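You operate a simulated robot arm through the tools that you are given. There is no shell and no other tool.

The job below is to be done with a simulated robot arm. You get a single attempt, and the scene is never put back.

JOB
Wind the short roll with orange strap tight, then chock it.
Fine: on the rollers of the black roller bed, purple crank till the grey needle dial shows green; then along the white table mark, teal chock snug at its long side toward the purple oil cup.

The check looks at the end state, three seconds after you hand in, the way a careful person would. Anything else that was tipped, shoved, dropped, spilled or broken makes it a failure.

ROBOT AND FRAMES
A 6-joint arm with a two-finger gripper, fixed in place. Base frame: the origin is at the foot of the arm, x ahead of it, y to its left, z up. Readings come in m, degrees, newtons and seconds.
Its first joint turns from -166.0 to 166.0 degrees. Payload 3.43 kg.
The TCP is the grasp point between the finger pads, 0.02 m short of the fingertips. In the tool frame z runs along the fingers and y along their closing line. Largest opening 0.19 m; the body of the gripper starts 0.248 m behind the TCP.
Orientation is that of the tool frame in the base frame, as [roll, pitch, yaw] about the fixed x, y, z axes, in that order (R = Rz(yaw) Ry(pitch) Rx(roll)). With the fingers straight down and closing along the base's y, the tool's x points along the base's -x, its y along +y and its z along -z.

CONTROLS
- The arm moves only by the tool apply_moves. Its argument "series" is a list of rows, each an object of numbers (a shift or turn left out is 0, a gripper value left out holds the last): "grip": the finger opening in m, from 0 to 0.19; "x", "y", "z": the shift along the tool's x, y, z in m; "rx", "ry", "rz": the turn, a rotation vector about the tool's x, y, z in degrees. In form: [{"grip": .., "x": .., "y": .., "z": .., "rx": .., "ry": .., "rz": ..}, ...]. A call has 1 to 20 rows; each row is the pose to reach, as a shift and turn from the pose commanded when the call began, along the tool's axes at that moment. Rows are played at 5 a second. More than 0.05 m and 8.6 degrees between two rows, or a gripper value outside its range, and nothing of the call is played. A pose out of reach is approached as far as the arm can. The call stops where the force on the tool passes 40 N (or 10 N more than at its start, if that is more) or the arm is blocked; 0.2 s more then pass. The fingers move at their own pace (about 0.153 m/s each) and stop on an object; they squeeze with about 33 N. The grip force told is the motor's: it shows also when the fingers shut on nothing. Time passes only in rows, and 0.2 s behind the last, so rows that repeat a pose let the fingers close. It gives the time, the measured TCP pose, the force on the tool (base axes), the opening and the grip force at its end, in the units of the frame above (readings bear some noise), with the torque about the TCP (base axes, N m) and any sound that the robot's microphone picked up.
- Cameras (640 x 400 px; columns grow to the right, rows downward): "scene" is fixed at [0.0511, -0.4987, 1.6033]; the picture's right is [0.75, -0.66, 0.00], its down [-0.39, -0.44, -0.81] and it looks along [0.53, 0.60, -0.59] (base axes); focal length 363 px, centre (320, 200). "wrist" rides on the gripper at [0.07, -0.008, -0.288] in the tool frame; the picture's right is [0.12, 0.99, 0.00], its down [-0.96, 0.12, -0.25] and it looks along [-0.24, 0.03, 0.97] (tool axes); focal length 261 px, centre (320, 200). There is no depth. A picture from a camera that has moved, and an enlarged one, comes with that camera's place and axes in the base frame and with its lens.
- capture(camera): a new picture of that camera. No time passes.
- lift_body(by): slides the trunk up (or, below 0, down) by that many m; the arm rides with it, the base frame stays. It gives what a move gives, with no picture.
- inspect(camera, box): a new picture of the part [left, top, right, bottom] of that camera's present view, enlarged. No time passes.
- finish_job(): hands the job in; it is judged then, once.

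Nothing tells you positions but the pictures and the camera data. Unless the task says otherwise, let go and move clear before handing in.

The tools are called after "Request:" by a JSON object that holds its "name" and its "arguments". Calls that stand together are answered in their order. apply_moves: Moves the arm, as the interface text tells. Its arguments: {"type":"object","properties":{"series":{"type":"array"}},"required":["series"]} The other tools are called the same way: lift_body (by) slides the trunk up or down; capture (camera) takes a picture; inspect (camera, box) takes an enlarged picture of a part of a camera's view; finish_job () hands the job in.

At the start:

```text
time_s: 0.0
position: [0.7071, -0.2108, 1.2681]
tcp_rot: [179.9, 0.1, 180.0]
contact_force: [0.4, 0.4, 0.3]
ft_torque: [-0.01, 0.0, 0.01]
width: 0.1902
gripper_force: 0.1
trunk travel left (down, up): [-0.375, 0.065]
```

scene: 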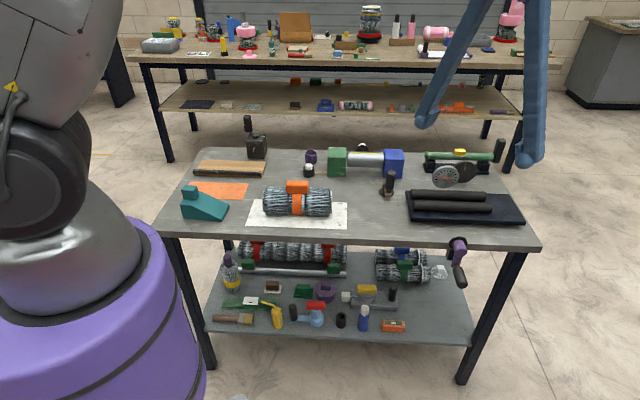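
wrist: 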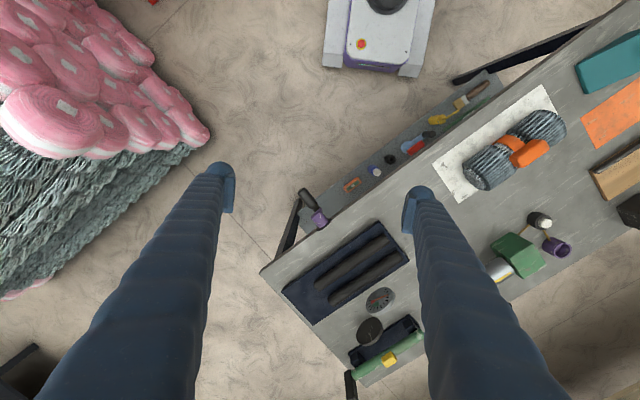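

I see a grey bench holding a dark roll with an orange strap on a white mark, a teal wedge (chock) on the left, and a black roller bed with a dial at the right. There is also a purple crank near the bench's right edge. I'll look closer before moving.

Request:
{"name": "inspect", "arguments": {"camera": "scene", "box": [160, 130, 360, 255]}}

Request:
{"name": "inspect", "arguments": {"camera": "scene", "box": [350, 130, 550, 255]}}

Request:
{"name": "inspect", "arguments": {"camera": "scene", "box": [200, 230, 480, 405]}}

Request:
{"name": "inspect", "arguments": {"camera": "wrist", "box": [250, 180, 450, 400]}}

Request:
{"name": "inspect", "arguments": {"camera": "wrist", "box": [420, 20, 640, 300]}}

```text
3.20 times, centred on (260, 192) of scene
camera zoom: at [0.0511, -0.4987, 1.6033], right [0.75, -0.66, 0.0], down [-0.39, -0.44, -0.81], along [0.53, 0.6, -0.59], focal length 1162 px, centre (512, 224)
```

zoom: 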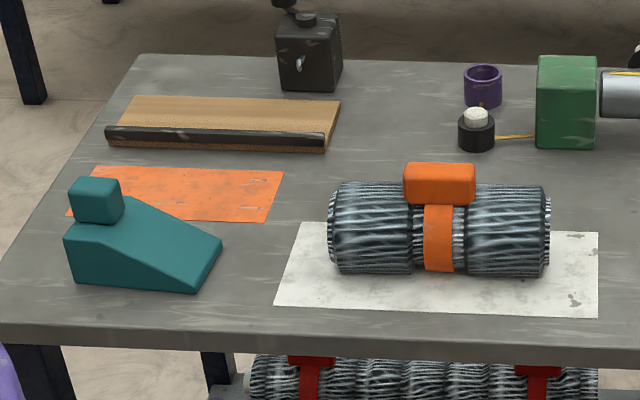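

```text
3.20 times, centred on (450, 192) of scene
camera zoom: at [0.0511, -0.4987, 1.6033], right [0.75, -0.66, 0.0], down [-0.39, -0.44, -0.81], along [0.53, 0.6, -0.59], focal length 1162 px, centre (-96, 224)
```

zoom: 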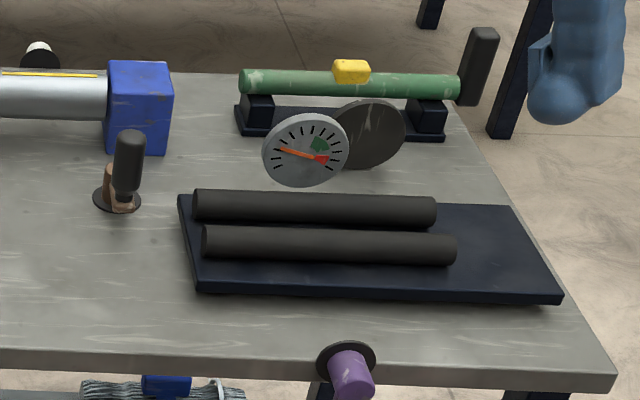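

```text
refused: 405 is not a number from 0 to 400
```

```text
1.82 times, centred on (350, 290) of wrist
camera zoom: at [0.6375, -0.2196, 1.5567], right [-0.12, 0.99, 0.0], down [0.96, 0.12, 0.25], along [0.24, 0.03, -0.97], focal length 474 px, centre (266, 36)
```

zoom: 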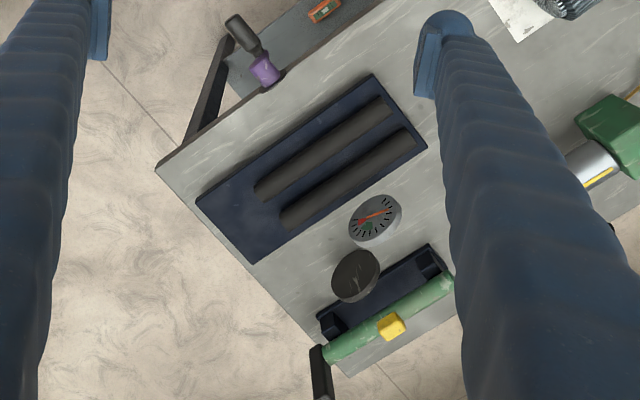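

```text
1.43 times, centred on (530, 160) of wrist
camera zoom: at [0.6375, -0.2196, 1.5567], right [-0.12, 0.99, 0.0], down [0.96, 0.12, 0.25], along [0.24, 0.03, -0.97], focal length 372 px, centre (20, 257)
```

zoom: 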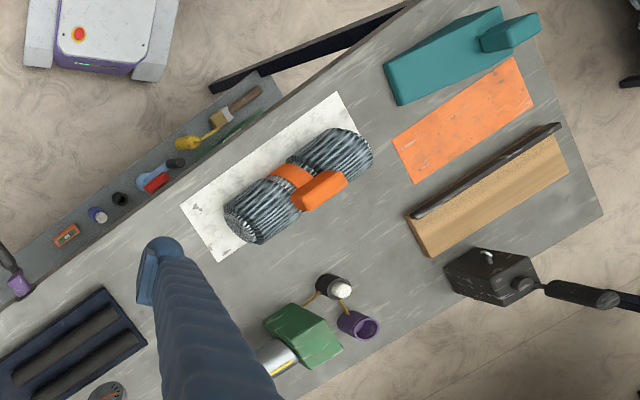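

The bench's long axis runs about 45° in the base frame and its top looks to be near z≈0.87. I'll zoom on the crank, the dial and the lower shelf before moving anything.

Request:
{"name": "inspect", "arguments": {"camera": "scene", "box": [430, 220, 494, 300]}}

Request:
{"name": "inspect", "arguments": {"camera": "scene", "box": [410, 140, 506, 200]}}

Request:
{"name": "inspect", "arguments": {"camera": "scene", "box": [200, 230, 480, 400]}}

Request:
{"name": "inspect", "arguments": {"camera": "wrist", "box": [270, 170, 350, 250]}}

Request:
{"name": "inspect", "arguments": {"camera": "wrist", "box": [330, 260, 430, 330]}}

Request:
{"name": "inspect", "arguments": {"camera": "wrist", "box": [430, 70, 600, 220]}}

```text
5.00 times, centred on (462, 260) of scene
camera zoom: at [0.0511, -0.4987, 1.6033], right [0.75, -0.66, 0.0], down [-0.39, -0.44, -0.81], along [0.53, 0.6, -0.59], focal length 1816 px, centre (-390, -100)
```

zoom: 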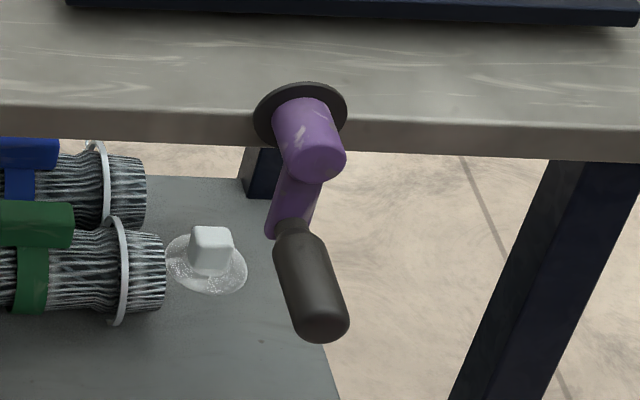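

```text
6.67 times, centred on (458, 170) of scene
camera zoom: at [0.0511, -0.4987, 1.6033], right [0.75, -0.66, 0.0], down [-0.39, -0.44, -0.81], along [0.53, 0.6, -0.59], focal length 2422 px, centre (-600, 400)
```

zoom: 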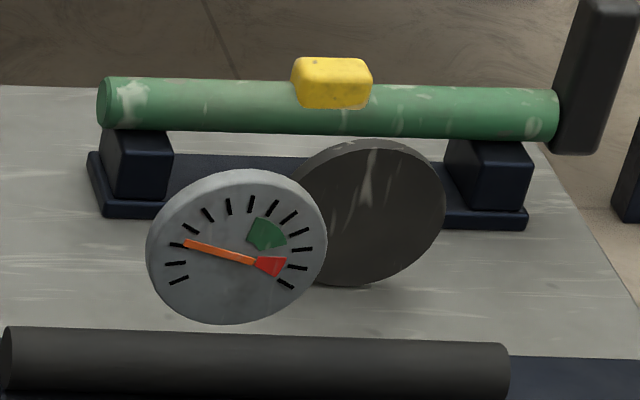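

```text
2.29 times, centred on (340, 315) of scene
camera zoom: at [0.0511, -0.4987, 1.6033], right [0.75, -0.66, 0.0], down [-0.39, -0.44, -0.81], along [0.53, 0.6, -0.59], focal length 830 px, centre (274, -63)
```

zoom: 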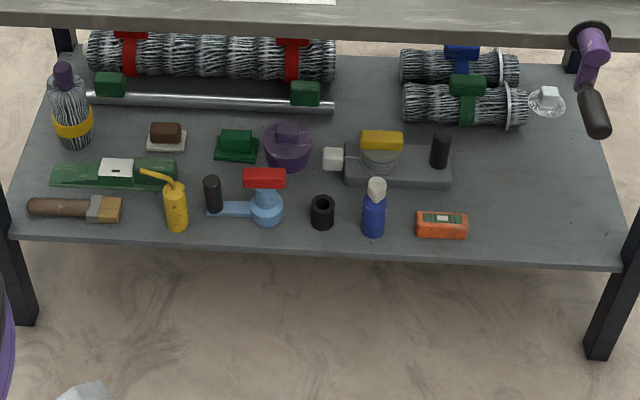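

```text
5.00 times, centred on (310, 210) of wrist
camera zoom: at [0.6375, -0.2196, 1.5567], right [-0.12, 0.99, 0.0], down [0.96, 0.12, 0.25], along [0.24, 0.03, -0.97], focal length 1303 px, centre (370, 150)
```

zoom: 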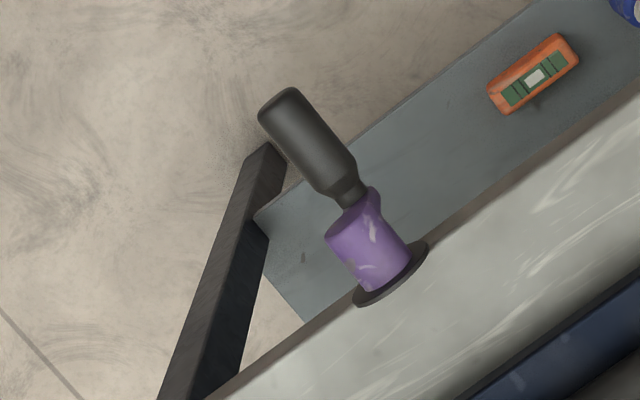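

```text
5.71 times, centred on (380, 295) of wrist
camera zoom: at [0.6375, -0.2196, 1.5567], right [-0.12, 0.99, 0.0], down [0.96, 0.12, 0.25], along [0.24, 0.03, -0.97], focal length 1489 px, centre (-23, -343)
```

zoom: 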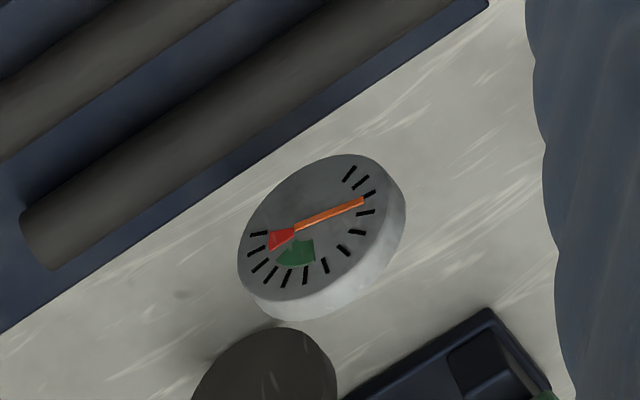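

```text
2.67 times, centred on (515, 145) of wrist
camera zoom: at [0.6375, -0.2196, 1.5567], right [-0.12, 0.99, 0.0], down [0.96, 0.12, 0.25], along [0.24, 0.03, -0.97], focal length 695 px, centre (-200, 347)
```

zoom: 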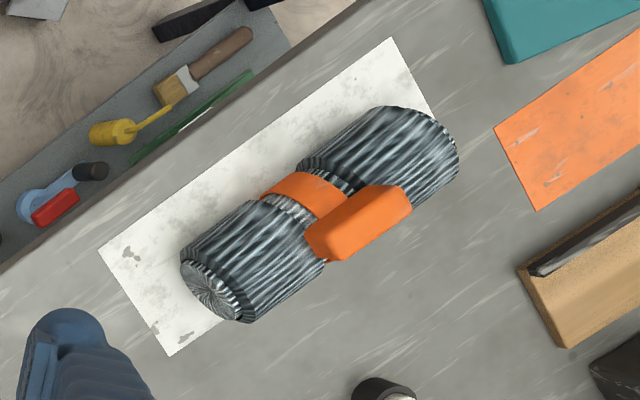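

The roll lies centred on the white mark at about (0.61, 0.245) with its axis at -45°. The crank handle hangs off the front edge near (0.82, -0.23, 0.81), and the dial stands just behind the roller bed. First I'll swing above the roll for a closer look.

Request:
{"name": "apply_moves", "arguments": {"series": [{"grip": 0.19, "x": 0.008, "y": 0.038, "z": 0.01, "rz": 3.75}, {"x": 0.016, "y": 0.076, "z": 0.02, "rz": 7.5}, {"x": 0.024, "y": 0.114, "z": 0.03, "rz": 11.25}, {"x": 0.032, "y": 0.152, "z": 0.04, "rz": 15}, {"x": 0.04, "y": 0.19, "z": 0.05, "rz": 18.75}, {"x": 0.048, "y": 0.228, "z": 0.06, "rz": 22.5}, {"x": 0.056, "y": 0.266, "z": 0.07, "rz": 26.25}, {"x": 0.064, "y": 0.304, "z": 0.08, "rz": 30}, {"x": 0.072, "y": 0.342, "z": 0.09, "rz": 33.75}, {"x": 0.08, "y": 0.38, "z": 0.1, "rz": 37.5}, {"x": 0.088, "y": 0.418, "z": 0.11, "rz": 41.25}, {"x": 0.096, "y": 0.456, "z": 0.118, "rz": 45}, {"x": 0.096, "y": 0.456, "z": 0.118, "rz": 45}]}}

Request:
{"name": "capture", "arguments": {"camera": "wrist"}}

Request:
{"name": "capture", "arguments": {"camera": "scene"}}

```text
time_s: 2.8
position: [0.6124, 0.2456, 1.1485]
tcp_rot: [180.0, 0.0, 134.9]
contact_force: [-0.5, -0.2, 0.2]
ft_torque: [0.01, 0.0, -0.03]
width: 0.1902
gripper_force: 0.0
trunk travel left (down, up): [-0.375, 0.065]
```

```text
taken
camera wrist: at [0.5563, 0.2888, 1.4379], right [0.62, 0.79, 0.0], down [0.76, -0.6, 0.25], along [0.19, -0.15, -0.97], focal length 261 px, centre (320, 200)
```

wrist: 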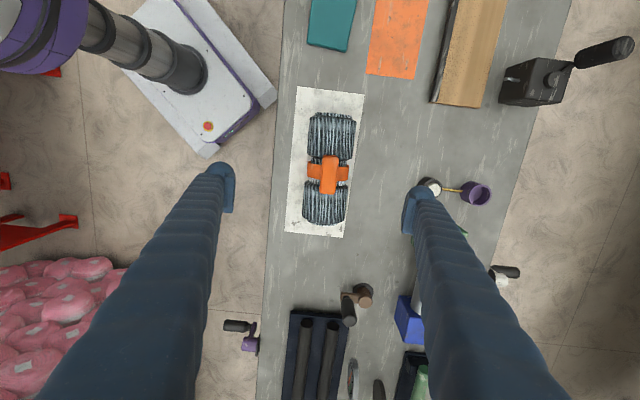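

```text
taken
```

scene: 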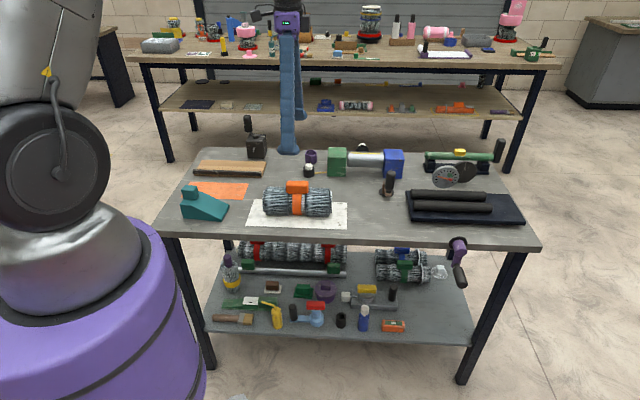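

The roll now sits between the open fingers in the wrist view, with the buckle on top at its middle. I'll zoom in on it and on the nearby objects.

Request:
{"name": "inspect", "arguments": {"camera": "wrist", "box": [280, 80, 380, 245]}}

Request:
{"name": "inspect", "arguments": {"camera": "wrist", "box": [220, 280, 440, 400]}}

Request:
{"name": "inspect", "arguments": {"camera": "wrist", "box": [280, 0, 560, 210]}}

```text
2.42 times, centred on (330, 162) of wrist
camera zoom: at [0.5563, 0.2888, 1.4379], right [0.62, 0.79, 0.0], down [0.76, -0.6, 0.25], along [0.19, -0.15, -0.97], focal length 632 px, centre (296, 291)
```

zoom: 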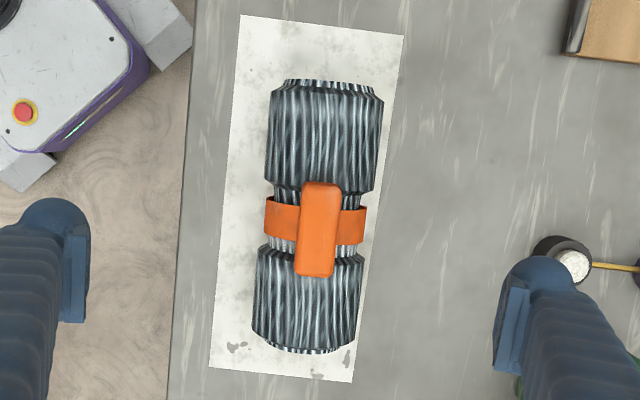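

```text
2.91 times, centred on (330, 340) of wrist
camera zoom: at [0.5563, 0.2888, 1.4379], right [0.62, 0.79, 0.0], down [0.76, -0.6, 0.25], along [0.19, -0.15, -0.97], focal length 758 px, centre (291, -207)
```

zoom: 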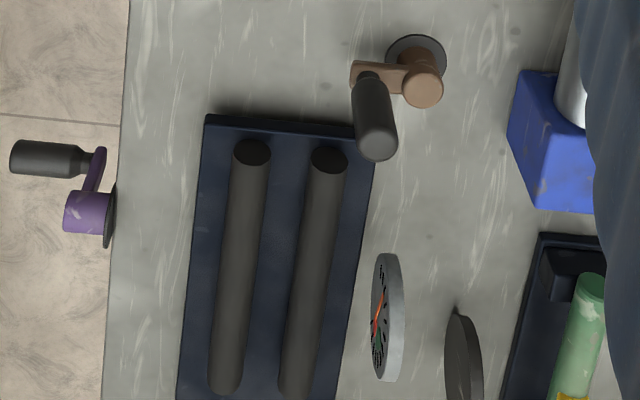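

```text
1.90 times, centred on (420, 105) of wrist
camera zoom: at [0.5563, 0.2888, 1.4379], right [0.62, 0.79, 0.0], down [0.76, -0.6, 0.25], along [0.19, -0.15, -0.97], focal length 496 px, centre (130, 381)
```

zoom: 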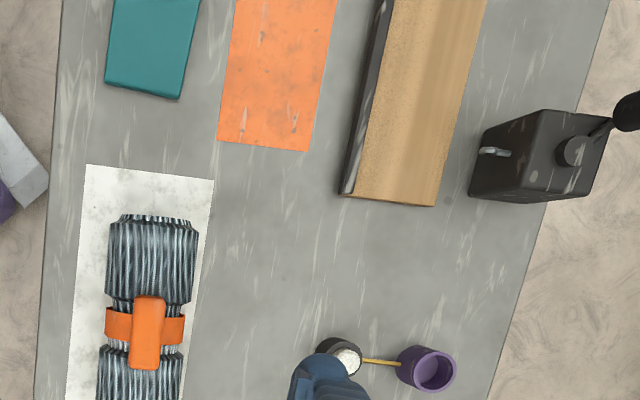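

The buckle block on top of the roll is about 0.03 m wide, and gripping it keeps the fingers clear of the dial. I'll look at the roller bed from above and test the reach there before picking anything up.

Request:
{"name": "apply_moves", "arguments": {"series": [{"x": -0.04, "y": 0.003, "z": -0.005}, {"x": -0.08, "y": 0.006, "z": -0.01}, {"x": -0.12, "y": 0.009, "z": -0.015}, {"x": -0.16, "y": 0.012, "z": -0.02}, {"x": -0.2, "y": 0.015, "z": -0.025}, {"x": -0.24, "y": 0.018, "z": -0.03}, {"x": -0.28, "y": 0.021, "z": -0.035}, {"x": -0.32, "y": 0.024, "z": -0.04}, {"x": -0.36, "y": 0.027, "z": -0.045}, {"x": -0.4, "y": 0.03, "z": -0.05}, {"x": -0.44, "y": 0.033, "z": -0.05}, {"x": -0.455, "y": 0.037, "z": -0.05}, {"x": -0.455, "y": 0.037, "z": -0.05}]}}

Request:
{"name": "capture", "arguments": {"camera": "wrist"}}

Request:
{"name": "capture", "arguments": {"camera": "scene"}}

```text
time_s: 5.6
position: [0.9608, -0.0492, 1.2016]
tcp_rot: [179.9, -0.1, 135.0]
contact_force: [-0.5, 0.2, 0.0]
ft_torque: [-0.05, 0.01, -0.01]
width: 0.1901
gripper_force: 0.0
trunk travel left (down, up): [-0.375, 0.065]
```

```text
taken
camera wrist: at [0.905, -0.0062, 1.4896], right [0.62, 0.79, 0.0], down [0.76, -0.6, 0.25], along [0.19, -0.15, -0.97], focal length 261 px, centre (320, 200)
```

wrist: 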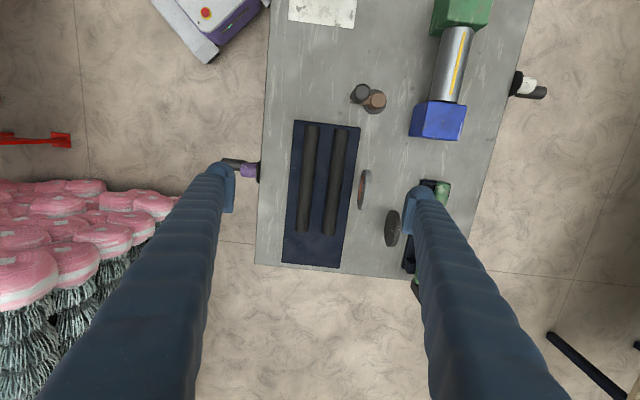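

```text
taken
```

scene: 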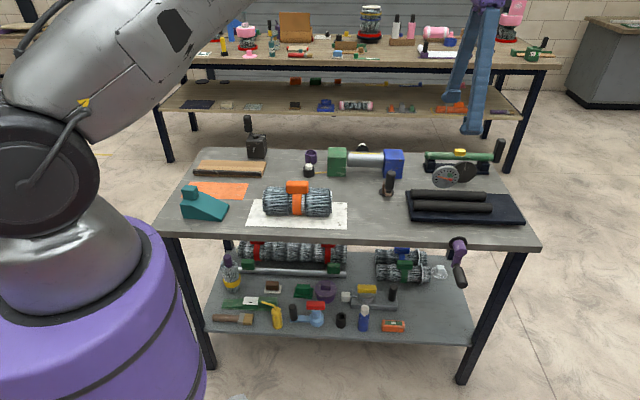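

Request:
{"name": "inspect", "arguments": {"camera": "wrist", "box": [280, 110, 400, 275]}}

Request:
{"name": "inspect", "arguments": {"camera": "wrist", "box": [330, 70, 400, 220]}}

Request:
{"name": "inspect", "arguments": {"camera": "wrist", "box": [210, 140, 300, 210]}}

```text
2.42 times, centred on (340, 192) of wrist
camera zoom: at [0.905, -0.0062, 1.4896], right [0.62, 0.79, 0.0], down [0.76, -0.6, 0.25], along [0.19, -0.15, -0.97], focal length 632 px, centre (272, 218)
```

zoom: 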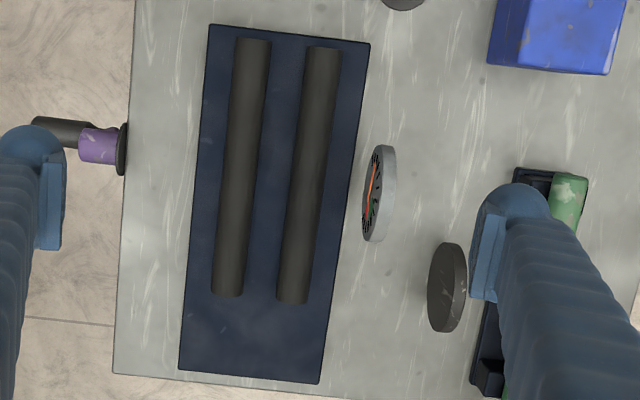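

```text
2.67 times, centred on (365, 145) of wrist
camera zoom: at [0.905, -0.0062, 1.4896], right [0.62, 0.79, 0.0], down [0.76, -0.6, 0.25], along [0.19, -0.15, -0.97], focal length 695 px, centre (200, 347)
```

zoom: 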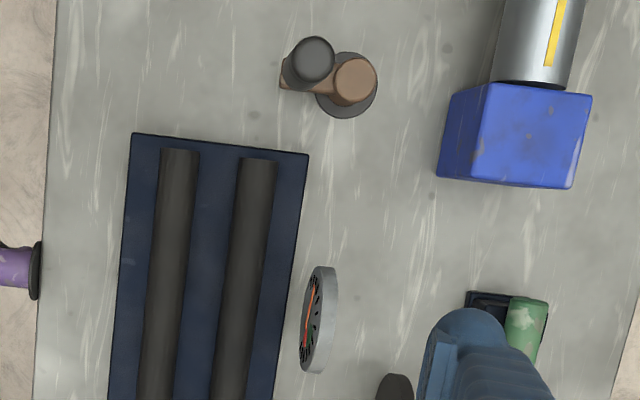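

```text
5.71 times, centred on (255, 175) of wrist
camera zoom: at [0.905, -0.0062, 1.4896], right [0.62, 0.79, 0.0], down [0.76, -0.6, 0.25], along [0.19, -0.15, -0.97], focal length 1489 px, centre (691, 343)
```

zoom: 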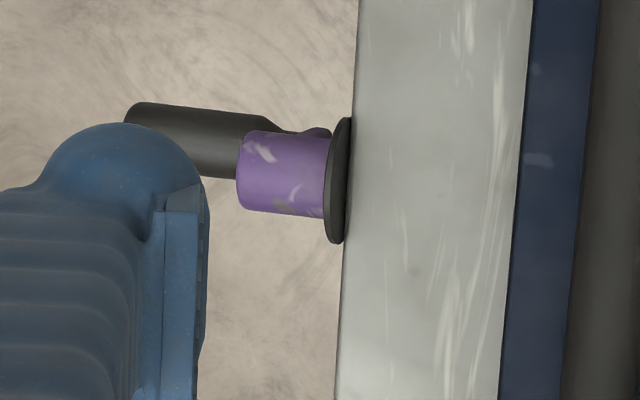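

The bed's rollers run along e2≈0.618 and 0.682 in bench axes, with the nest midline at 0.65 and the lengthwise centre near e1≈0.75. I'll narrow the fingers and test whether the arm reaches the nest height there.

Request:
{"name": "apply_moves", "arguments": {"series": [{"grip": 0.06, "x": -0.01, "y": 0.001, "z": 0.0}, {"x": -0.02, "y": 0.003, "z": 0.02}, {"x": -0.034, "y": 0.005, "z": 0.05}, {"x": -0.034, "y": 0.005, "z": 0.08}, {"x": -0.034, "y": 0.005, "z": 0.11}, {"x": -0.034, "y": 0.005, "z": 0.14}, {"x": -0.034, "y": 0.005, "z": 0.15}, {"x": -0.034, "y": 0.005, "z": 0.15}]}}

Request:
{"name": "capture", "arguments": {"camera": "wrist"}}

Request:
{"name": "capture", "arguments": {"camera": "scene"}}

```text
time_s: 7.4
position: [0.9875, -0.0709, 1.0497]
tcp_rot: [180.0, 0.0, 134.9]
contact_force: [1.0, 0.2, -0.5]
ft_torque: [0.0, -0.05, 0.03]
width: 0.0599
gripper_force: 0.1
trunk travel left (down, up): [-0.375, 0.065]
```

```text
taken
camera wrist: at [0.9323, -0.0273, 1.3375], right [0.62, 0.79, 0.0], down [0.76, -0.6, 0.25], along [0.19, -0.15, -0.97], focal length 261 px, centre (320, 200)
```

wrist: 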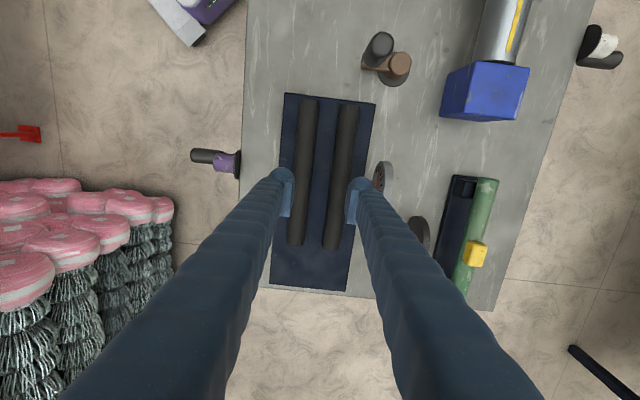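

```text
taken
```

scene: 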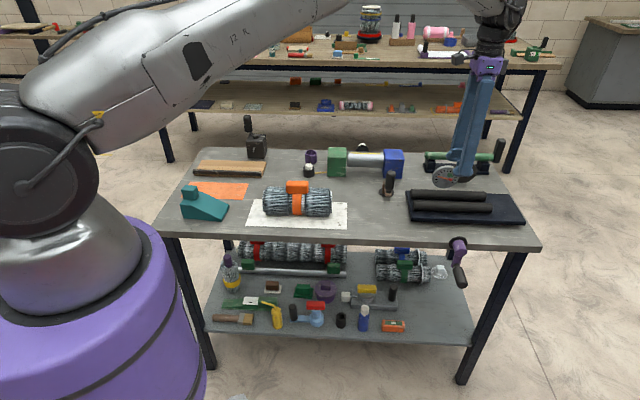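

The nest is reachable at that height. Now I'll go back and hover above the roll's buckle with a narrow opening to check the alignment.

Request:
{"name": "apply_moves", "arguments": {"series": [{"grip": 0.08, "z": -0.04}, {"z": -0.08}, {"z": -0.12}, {"x": 0.03, "y": -0.002, "z": -0.15}, {"x": 0.075, "y": -0.005, "z": -0.15}, {"x": 0.12, "y": -0.008, "z": -0.15}, {"x": 0.165, "y": -0.011, "z": -0.15}, {"x": 0.21, "y": -0.014, "z": -0.15}, {"x": 0.255, "y": -0.017, "z": -0.15}, {"x": 0.3, "y": -0.02, "z": -0.15}, {"x": 0.345, "y": -0.023, "z": -0.15}, {"x": 0.39, "y": -0.026, "z": -0.15}, {"x": 0.435, "y": -0.029, "z": -0.15}, {"x": 0.48, "y": -0.029, "z": -0.14}, {"x": 0.49, "y": -0.029, "z": -0.1}, {"x": 0.49, "y": -0.029, "z": -0.06}, {"x": 0.49, "y": -0.029, "z": -0.03}, {"x": 0.49, "y": -0.029, "z": -0.02}, {"x": 0.49, "y": -0.029, "z": -0.02}]}}

Request:
{"name": "capture", "arguments": {"camera": "wrist"}}

Request:
{"name": "inspect", "arguments": {"camera": "wrist", "box": [270, 100, 370, 260]}}

Request:
{"name": "inspect", "arguments": {"camera": "scene", "box": [240, 140, 360, 240]}}

```text
time_s: 11.4
position: [0.6194, 0.2564, 1.0707]
tcp_rot: [180.0, -0.1, 135.0]
contact_force: [0.1, 0.1, 0.9]
ft_torque: [-0.03, 0.03, 0.0]
width: 0.0802
gripper_force: 0.0
trunk travel left (down, up): [-0.375, 0.065]
```

```text
taken
camera wrist: at [0.565, 0.2994, 1.3585], right [0.62, 0.79, 0.0], down [0.76, -0.6, 0.25], along [0.19, -0.15, -0.97], focal length 261 px, centre (320, 200)
```

wrist: 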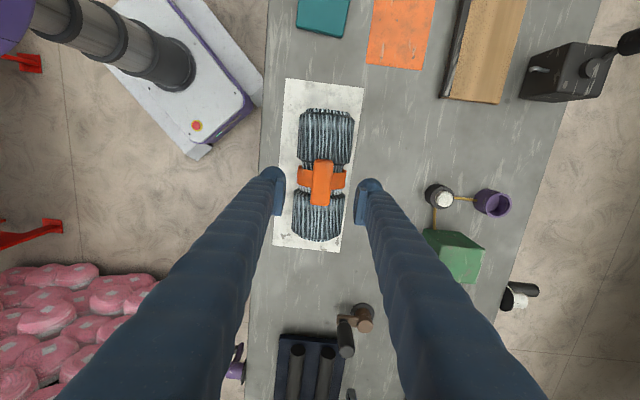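

```text
2.50 times, centred on (320, 180) of wrist
camera zoom: at [0.565, 0.2994, 1.3585], right [0.62, 0.79, 0.0], down [0.76, -0.6, 0.25], along [0.19, -0.15, -0.97], focal length 652 px, centre (320, 250)
```

zoom: 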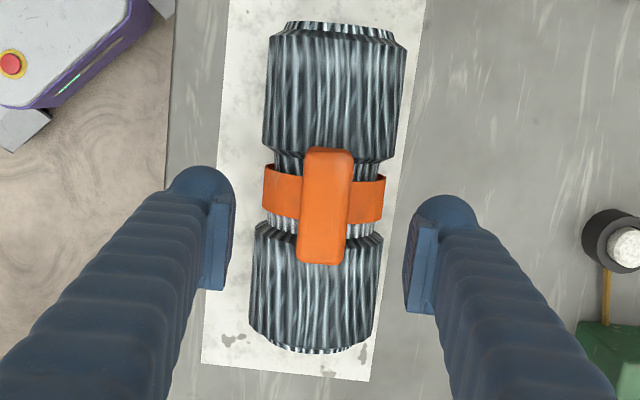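

```text
4.00 times, centred on (300, 190) of scene
camera zoom: at [0.0511, -0.4987, 1.6033], right [0.75, -0.66, 0.0], down [-0.39, -0.44, -0.81], along [0.53, 0.6, -0.59], focal length 1453 px, centre (400, 240)
```

zoom: 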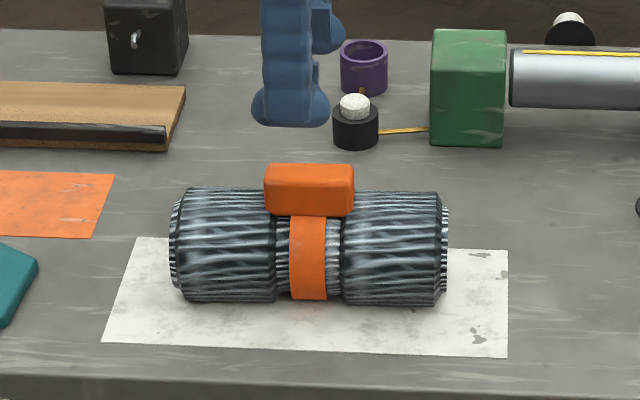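

The buckle spans about e1 0.225–0.289 and 0.03 m across, with its top near z≈0.977. I'll lower the fingers astride it and close.

Request:
{"name": "apply_moves", "arguments": {"series": [{"grip": 0.06, "x": 0.002, "y": 0.002, "z": 0.02}, {"x": 0.002, "y": 0.002, "z": 0.045}, {"x": 0.002, "y": 0.002, "z": 0.065}, {"x": 0.002, "y": 0.002, "z": 0.08}, {"x": 0.002, "y": 0.002, "z": 0.0905}, {"x": 0.002, "y": 0.002, "z": 0.0905}]}}

Request:
{"name": "capture", "arguments": {"camera": "wrist"}}

Request:
{"name": "inspect", "arguments": {"camera": "scene", "box": [240, 140, 360, 240]}}

```text
time_s: 12.8
position: [0.6186, 0.2586, 0.9807]
tcp_rot: [-180.0, 0.0, 135.1]
contact_force: [-0.3, 0.7, -0.8]
ft_torque: [-0.02, 0.0, 0.01]
width: 0.0598
gripper_force: 0.0
trunk travel left (down, up): [-0.375, 0.065]
```

```text
taken
camera wrist: at [0.564, 0.3025, 1.2686], right [0.62, 0.79, 0.0], down [0.76, -0.6, 0.25], along [0.19, -0.15, -0.97], focal length 261 px, centre (320, 200)
```

wrist: 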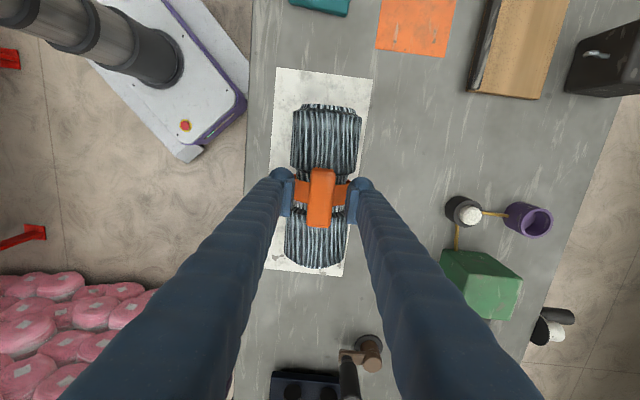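

```text
4.00 times, centred on (300, 190) of scene
camera zoom: at [0.0511, -0.4987, 1.6033], right [0.75, -0.66, 0.0], down [-0.39, -0.44, -0.81], along [0.53, 0.6, -0.59], focal length 1453 px, centre (400, 240)
```

zoom: 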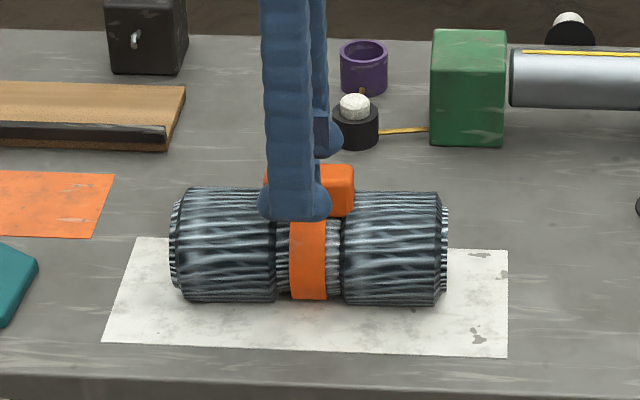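

The fingers straddle the buckle cleanly with no contact, so I'll close on it.

Request:
{"name": "apply_moves", "arguments": {"series": [{"grip": 0.045}, {"grip": 0.03}, {"grip": 0.02}, {"grip": 0.015}, {"grip": 0.015}, {"grip": 0.015}]}}

Request:
{"name": "inspect", "arguments": {"camera": "wrist", "box": [260, 90, 380, 290]}}

```text
time_s: 14.2
position: [0.6198, 0.2587, 0.9806]
tcp_rot: [179.9, 0.0, 135.1]
contact_force: [0.6, -0.5, -0.9]
ft_torque: [0.01, 0.0, 0.17]
width: 0.029
gripper_force: 32.6
trunk travel left (down, up): [-0.375, 0.065]
```

```text
2.00 times, centred on (320, 190) of wrist
camera zoom: at [0.5642, 0.3025, 1.2686], right [0.62, 0.79, 0.0], down [0.76, -0.6, 0.25], along [0.19, -0.15, -0.97], focal length 521 px, centre (320, 220)
```

zoom: 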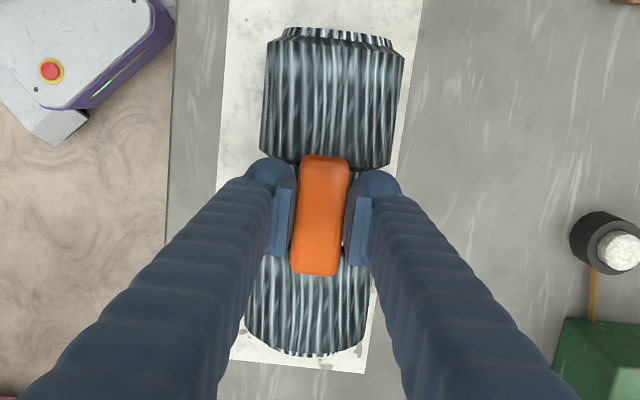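

The buckle is held at 0.029 m with 32.6 N. I'll lift a little and check the hold.

Request:
{"name": "apply_moves", "arguments": {"series": [{"z": -0.01}, {"z": -0.025}, {"z": -0.04}, {"z": -0.05}, {"z": -0.05}]}}

Request:
{"name": "inspect", "arguments": {"camera": "scene", "box": [240, 110, 384, 230]}}

Request:
{"name": "inspect", "arguments": {"camera": "wrist", "box": [240, 80, 400, 300]}}

```text
time_s: 15.4
position: [0.62, 0.2588, 1.0306]
tcp_rot: [-179.9, 0.0, 135.1]
contact_force: [-0.1, -0.1, -5.7]
ft_torque: [0.03, 0.0, 0.0]
width: 0.0289
gripper_force: 32.9
trunk travel left (down, up): [-0.375, 0.065]
```

```text
3.33 times, centred on (312, 170) of scene
camera zoom: at [0.0511, -0.4987, 1.6033], right [0.75, -0.66, 0.0], down [-0.39, -0.44, -0.81], along [0.53, 0.6, -0.59], focal length 1211 px, centre (347, 300)
```

zoom: 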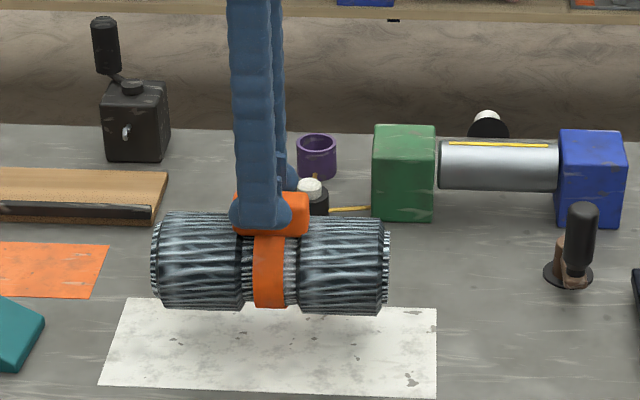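

```text
1.82 times, centred on (320, 190) of wrist
camera zoom: at [0.5657, 0.3019, 1.3188], right [0.62, 0.79, 0.0], down [0.76, -0.6, 0.25], along [0.19, -0.15, -0.97], focal length 474 px, centre (320, 218)
```

zoom: 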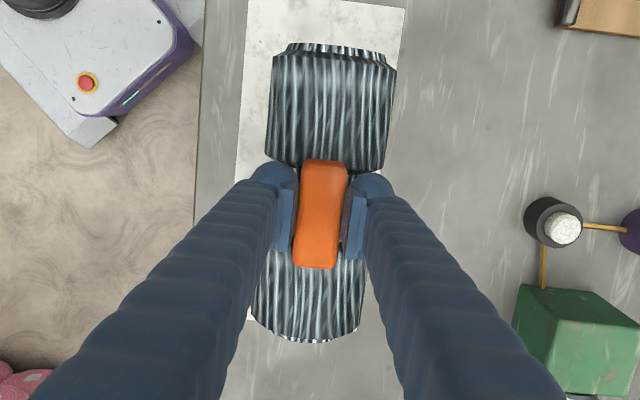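

The roll is held level and weighs about 0.55 kg. I'll carry it high over to above the roller nest.

Request:
{"name": "apply_moves", "arguments": {"series": [{"z": -0.045}, {"z": -0.09}, {"z": -0.13}, {"x": -0.04, "y": 0.003, "z": -0.135}, {"x": -0.085, "y": 0.006, "z": -0.135}, {"x": -0.13, "y": 0.009, "z": -0.135}, {"x": -0.175, "y": 0.012, "z": -0.135}, {"x": -0.22, "y": 0.015, "z": -0.135}, {"x": -0.265, "y": 0.018, "z": -0.135}, {"x": -0.31, "y": 0.021, "z": -0.135}, {"x": -0.355, "y": 0.024, "z": -0.135}, {"x": -0.4, "y": 0.026, "z": -0.135}, {"x": -0.44, "y": 0.028, "z": -0.135}, {"x": -0.47, "y": 0.0286, "z": -0.135}, {"x": -0.485, "y": 0.0286, "z": -0.135}, {"x": -0.491, "y": 0.0286, "z": -0.135}, {"x": -0.491, "y": 0.0286, "z": -0.11}, {"x": -0.491, "y": 0.0286, "z": -0.09}, {"x": -0.491, "y": 0.0286, "z": -0.08}, {"x": -0.491, "y": 0.0286, "z": -0.08}]}}

Request:
{"name": "capture", "arguments": {"camera": "wrist"}}

Request:
{"name": "capture", "arguments": {"camera": "scene"}}

Request:
{"name": "inspect", "arguments": {"camera": "scene", "box": [390, 100, 534, 230]}}

Request:
{"name": "inspect", "arguments": {"camera": "wrist", "box": [240, 80, 420, 310]}}

```text
time_s: 19.6
position: [0.9866, -0.0672, 1.1121]
tcp_rot: [-179.9, 0.0, 135.0]
contact_force: [-0.2, -0.2, -5.6]
ft_torque: [0.03, 0.04, -0.02]
width: 0.0291
gripper_force: 33.2
trunk travel left (down, up): [-0.375, 0.065]
```

```text
taken
camera wrist: at [0.932, -0.0249, 1.3984], right [0.62, 0.79, 0.0], down [0.76, -0.6, 0.25], along [0.19, -0.15, -0.97], focal length 261 px, centre (320, 200)
```

wrist: 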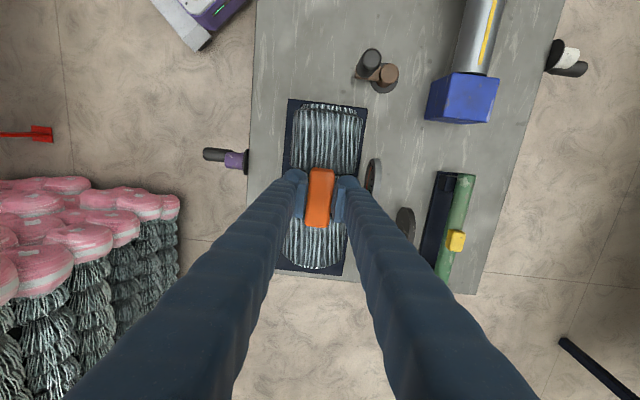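

```text
taken
```

scene: 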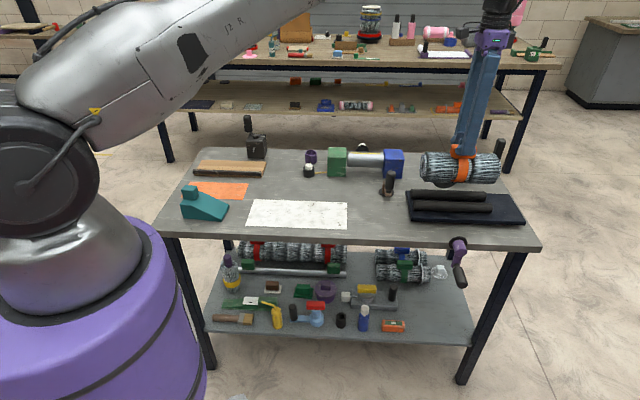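

```text
3.08 times, centred on (462, 165) of scene
camera zoom: at [0.0511, -0.4987, 1.6033], right [0.75, -0.66, 0.0], down [-0.39, -0.44, -0.81], along [0.53, 0.6, -0.59], focal length 1118 px, centre (-117, 308)
```

zoom: 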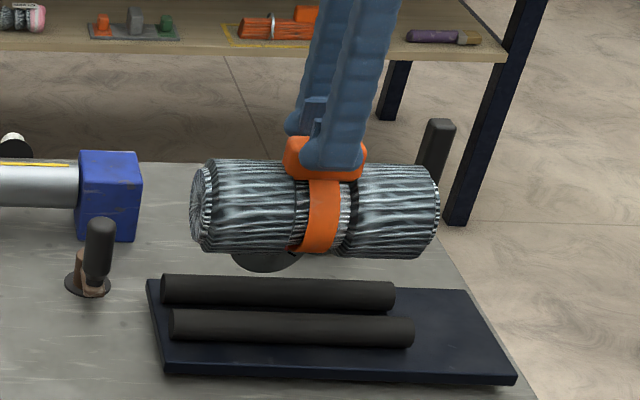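

```text
1.74 times, centred on (330, 195) of wrist
camera zoom: at [0.932, -0.0249, 1.3984], right [0.62, 0.79, 0.0], down [0.76, -0.6, 0.25], along [0.19, -0.15, -0.97], focal length 453 px, centre (303, 209)
```

zoom: 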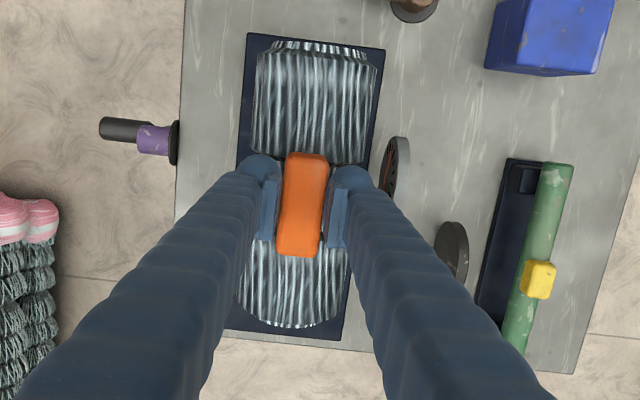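

The roll hangs right over the rollers, clear of the dial. I'll lower it towards the nest and watch the force.

Request:
{"name": "apply_moves", "arguments": {"series": [{"z": 0.02}, {"z": 0.04}, {"z": 0.055}, {"z": 0.065}, {"z": 0.072}, {"z": 0.072}]}}

Request:
{"name": "inspect", "arguments": {"camera": "scene", "box": [390, 120, 534, 240]}}

Request:
{"name": "inspect", "arguments": {"camera": "wrist", "box": [240, 80, 420, 310]}}

```text
time_s: 21.0
position: [0.9864, -0.0684, 1.0384]
tcp_rot: [-179.9, -0.1, 135.0]
contact_force: [-0.1, -0.8, -6.6]
ft_torque: [0.0, 0.01, 0.0]
width: 0.0289
gripper_force: 32.8
trunk travel left (down, up): [-0.375, 0.065]
```

```text
3.33 times, centred on (462, 180) of scene
camera zoom: at [0.0511, -0.4987, 1.6033], right [0.75, -0.66, 0.0], down [-0.39, -0.44, -0.81], along [0.53, 0.6, -0.59], focal length 1211 px, centre (-153, 267)
```

zoom: 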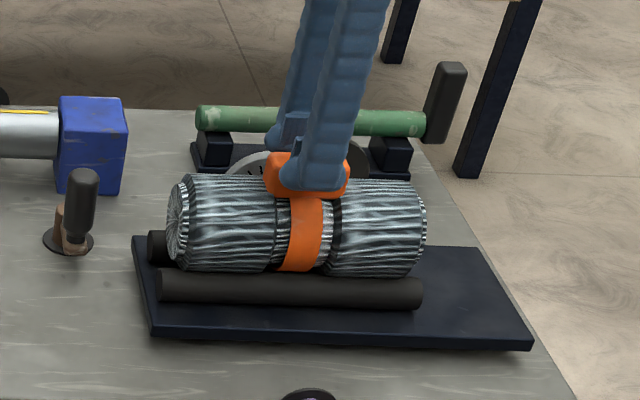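

```text
1.74 times, centred on (330, 195) of wrist
camera zoom: at [0.9314, -0.0253, 1.326], right [0.62, 0.79, 0.0], down [0.76, -0.6, 0.25], along [0.19, -0.15, -0.97], focal length 453 px, centre (303, 209)
```

zoom: 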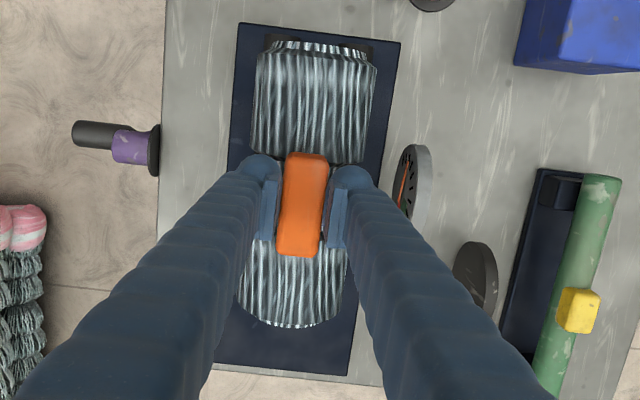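

The roll is just above the rollers and looks centred. I'll keep lowering in millimetres.

Request:
{"name": "apply_moves", "arguments": {"series": [{"z": 0.002}, {"z": 0.004}, {"z": 0.006}, {"z": 0.008}, {"z": 0.008}]}}

```text
time_s: 22.2
position: [0.9869, -0.0678, 1.0331]
tcp_rot: [179.9, 0.1, 135.0]
contact_force: [-4.7, 4.4, 21.3]
ft_torque: [0.06, 0.02, -0.01]
width: 0.0292
gripper_force: 32.7
trunk travel left (down, up): [-0.375, 0.065]
```

The roll is seated on the rollers and the sideways force across them is balanced. I'll ease up a little to relieve the push before letting go.

Request:
{"name": "apply_moves", "arguments": {"series": [{"z": -0.002}, {"z": -0.003}, {"z": -0.003}]}}

```text
time_s: 23.0
position: [0.9873, -0.0681, 1.033]
tcp_rot: [-180.0, 0.1, 134.9]
contact_force: [-0.1, 3.0, 8.1]
ft_torque: [-0.29, -0.44, -0.05]
width: 0.0291
gripper_force: 32.6
trunk travel left (down, up): [-0.375, 0.065]
```

Only a small residual push remains. I'll open the fingers gently and look.

Request:
{"name": "apply_moves", "arguments": {"series": [{"grip": 0.035}, {"grip": 0.042}, {"grip": 0.05}, {"grip": 0.055}, {"grip": 0.055}]}}

Request:
{"name": "inspect", "arguments": {"camera": "scene", "box": [390, 120, 534, 240]}}

Request:
{"name": "inspect", "arguments": {"camera": "wrist", "box": [240, 80, 420, 310]}}

```text
time_s: 24.2
position: [0.9861, -0.0683, 1.0333]
tcp_rot: [-180.0, 0.0, 135.0]
contact_force: [0.7, 0.7, 0.4]
ft_torque: [0.0, 0.05, -0.01]
width: 0.0546
gripper_force: 0.1
trunk travel left (down, up): [-0.375, 0.065]
```

```text
3.33 times, centred on (462, 180) of scene
camera zoom: at [0.0511, -0.4987, 1.6033], right [0.75, -0.66, 0.0], down [-0.39, -0.44, -0.81], along [0.53, 0.6, -0.59], focal length 1211 px, centre (-153, 267)
```

zoom: 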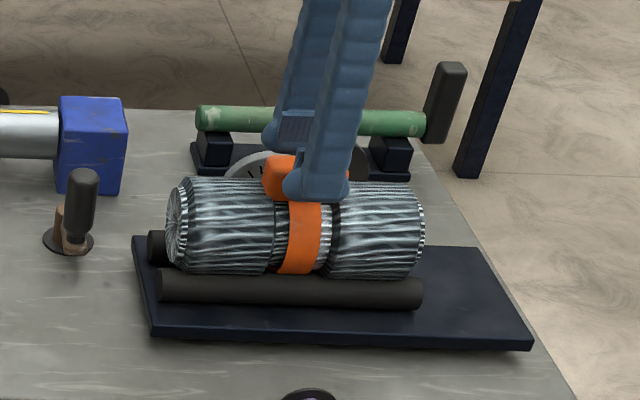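

```text
1.74 times, centred on (330, 195) of wrist
camera zoom: at [0.9322, -0.0253, 1.3214], right [0.62, 0.79, 0.0], down [0.76, -0.6, 0.25], along [0.19, -0.15, -0.97], focal length 453 px, centre (303, 209)
```

zoom: 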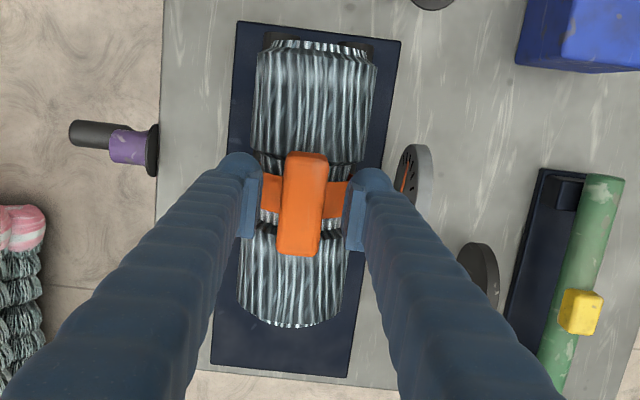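

The roll rests on both rollers with the buckle still up. I'll rise straight up and confirm it's stable.

Request:
{"name": "apply_moves", "arguments": {"series": [{"z": -0.02}, {"z": -0.05}, {"z": -0.09}, {"z": -0.13}, {"z": -0.16}, {"z": -0.16}]}}

Request:
{"name": "capture", "arguments": {"camera": "wrist"}}

Request:
{"name": "inspect", "arguments": {"camera": "wrist", "box": [260, 100, 420, 260]}}

Request:
{"name": "inspect", "arguments": {"camera": "scene", "box": [390, 120, 534, 240]}}

```text
time_s: 25.6
position: [0.9876, -0.0699, 1.193]
tcp_rot: [-180.0, 0.0, 135.0]
contact_force: [-1.4, -1.3, -0.4]
ft_torque: [-0.01, 0.03, -0.01]
width: 0.0548
gripper_force: 0.2
trunk travel left (down, up): [-0.375, 0.065]
```

```text
taken
camera wrist: at [0.9335, -0.0262, 1.4813], right [0.62, 0.79, 0.0], down [0.76, -0.6, 0.25], along [0.19, -0.15, -0.97], focal length 261 px, centre (320, 200)
```

wrist: 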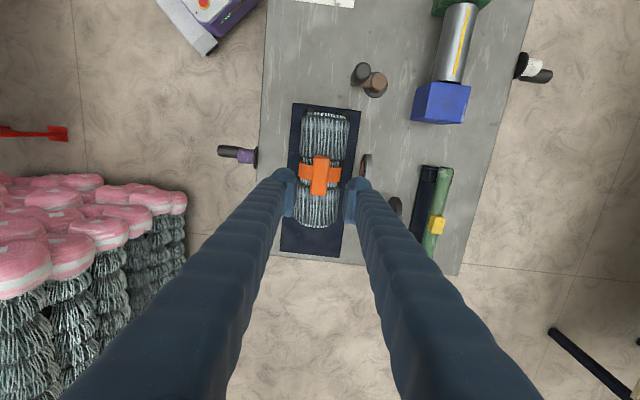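

```text
2.50 times, centred on (340, 180) of wrist
camera zoom: at [0.9335, -0.0262, 1.4813], right [0.62, 0.79, 0.0], down [0.76, -0.6, 0.25], along [0.19, -0.15, -0.97], focal length 652 px, centre (270, 250)
```

zoom: 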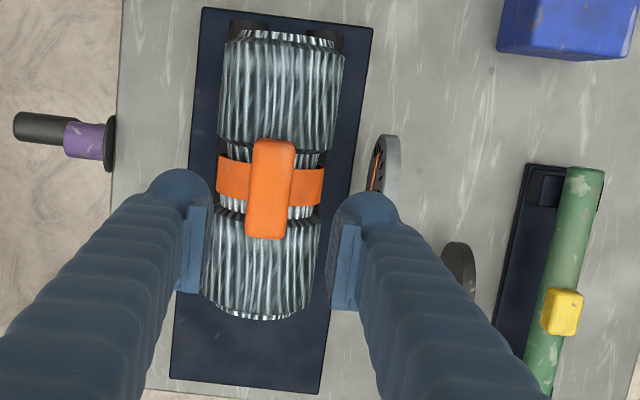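

```text
3.33 times, centred on (462, 180) of scene
camera zoom: at [0.0511, -0.4987, 1.6033], right [0.75, -0.66, 0.0], down [-0.39, -0.44, -0.81], along [0.53, 0.6, -0.59], focal length 1211 px, centre (-153, 267)
```

zoom: 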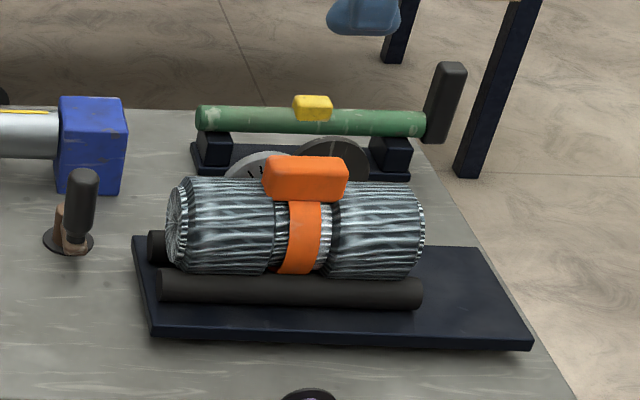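

The roll is stable in the nest, but it now hides the dial from the scene camera. I'll check the dial with the wrist camera from above the front edge. Next I turn the tool 90° and hover above the crank handle.

Request:
{"name": "apply_moves", "arguments": {"series": [{"grip": 0.08, "y": -0.022, "rz": -8}, {"y": -0.044, "rz": -16}, {"y": -0.066, "rz": -24}, {"y": -0.088, "rz": -32}, {"y": -0.11, "rz": -40}, {"y": -0.132, "rz": -48}, {"y": -0.154, "rz": -56}, {"y": -0.176, "rz": -64}, {"y": -0.198, "rz": -72}, {"y": -0.22, "z": 0.01, "rz": -80}, {"y": -0.238, "z": 0.02, "rz": -88}, {"y": -0.243, "z": 0.03, "rz": -90}, {"y": -0.243, "z": 0.03, "rz": -90}]}}

Request:
{"name": "capture", "arguments": {"camera": "wrist"}}

Request:
{"name": "inspect", "arguments": {"camera": "wrist", "box": [240, 20, 400, 120]}}

Request:
{"name": "inspect", "arguments": {"camera": "wrist", "box": [270, 120, 370, 220]}}

Request:
{"name": "capture", "arguments": {"camera": "scene"}}

```text
time_s: 28.4
position: [0.8144, -0.2411, 1.1636]
tcp_rot: [180.0, -0.1, -134.9]
contact_force: [-0.6, 0.2, -0.2]
ft_torque: [0.0, -0.05, 0.02]
width: 0.0801
gripper_force: 0.2
trunk travel left (down, up): [-0.375, 0.065]
```

```text
taken
camera wrist: at [0.7717, -0.2975, 1.452], right [-0.79, 0.62, 0.0], down [0.6, 0.76, 0.25], along [0.15, 0.19, -0.97], focal length 261 px, centre (320, 200)
```

wrist: 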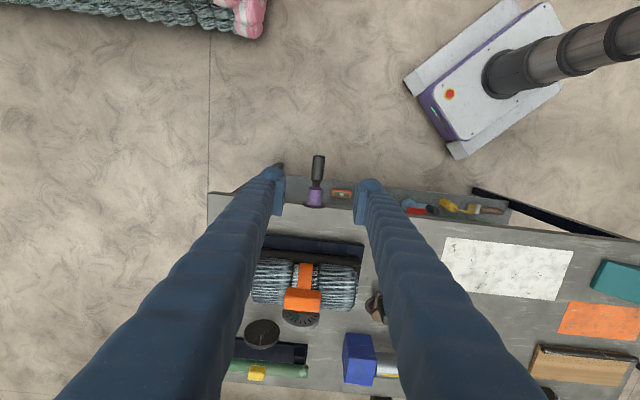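

```text
4.00 times, centred on (320, 70) of wrist
camera zoom: at [0.7717, -0.2975, 1.452], right [-0.79, 0.62, 0.0], down [0.6, 0.76, 0.25], along [0.15, 0.19, -0.97], focal length 1043 px, centre (320, 720)
```

zoom: 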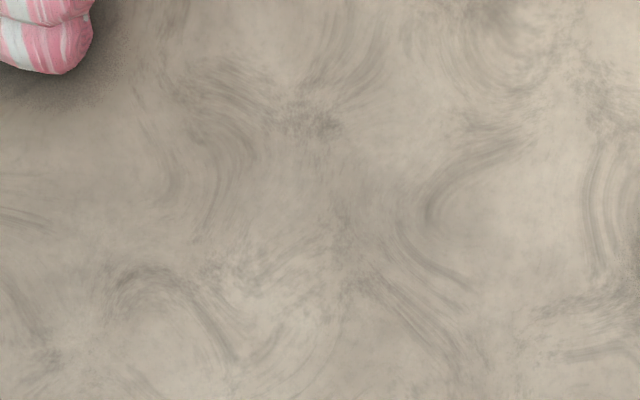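

```text
4.00 times, centred on (320, 170) of wrist
camera zoom: at [0.7717, -0.2975, 1.452], right [-0.79, 0.62, 0.0], down [0.6, 0.76, 0.25], along [0.15, 0.19, -0.97], focal length 1043 px, centre (320, 320)
```

zoom: 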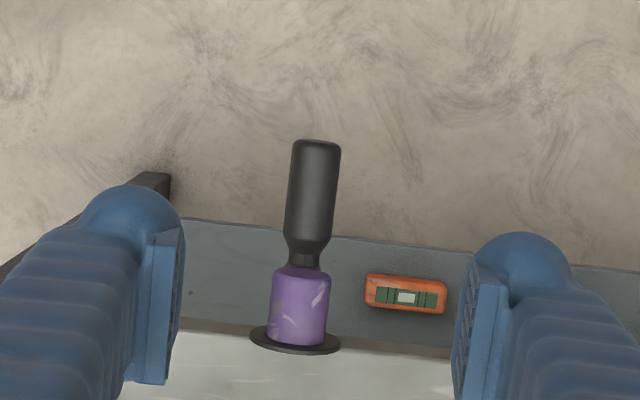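

```text
taken
```

scene: 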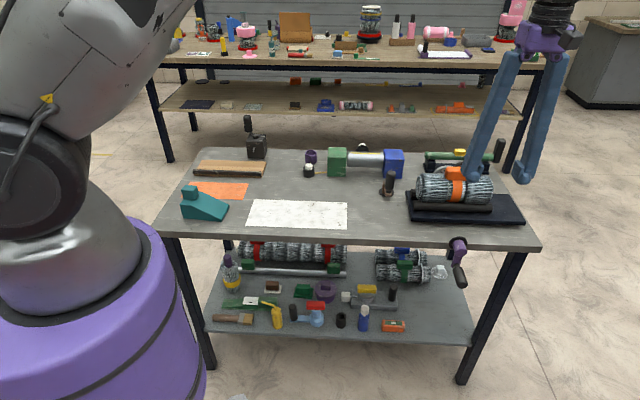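

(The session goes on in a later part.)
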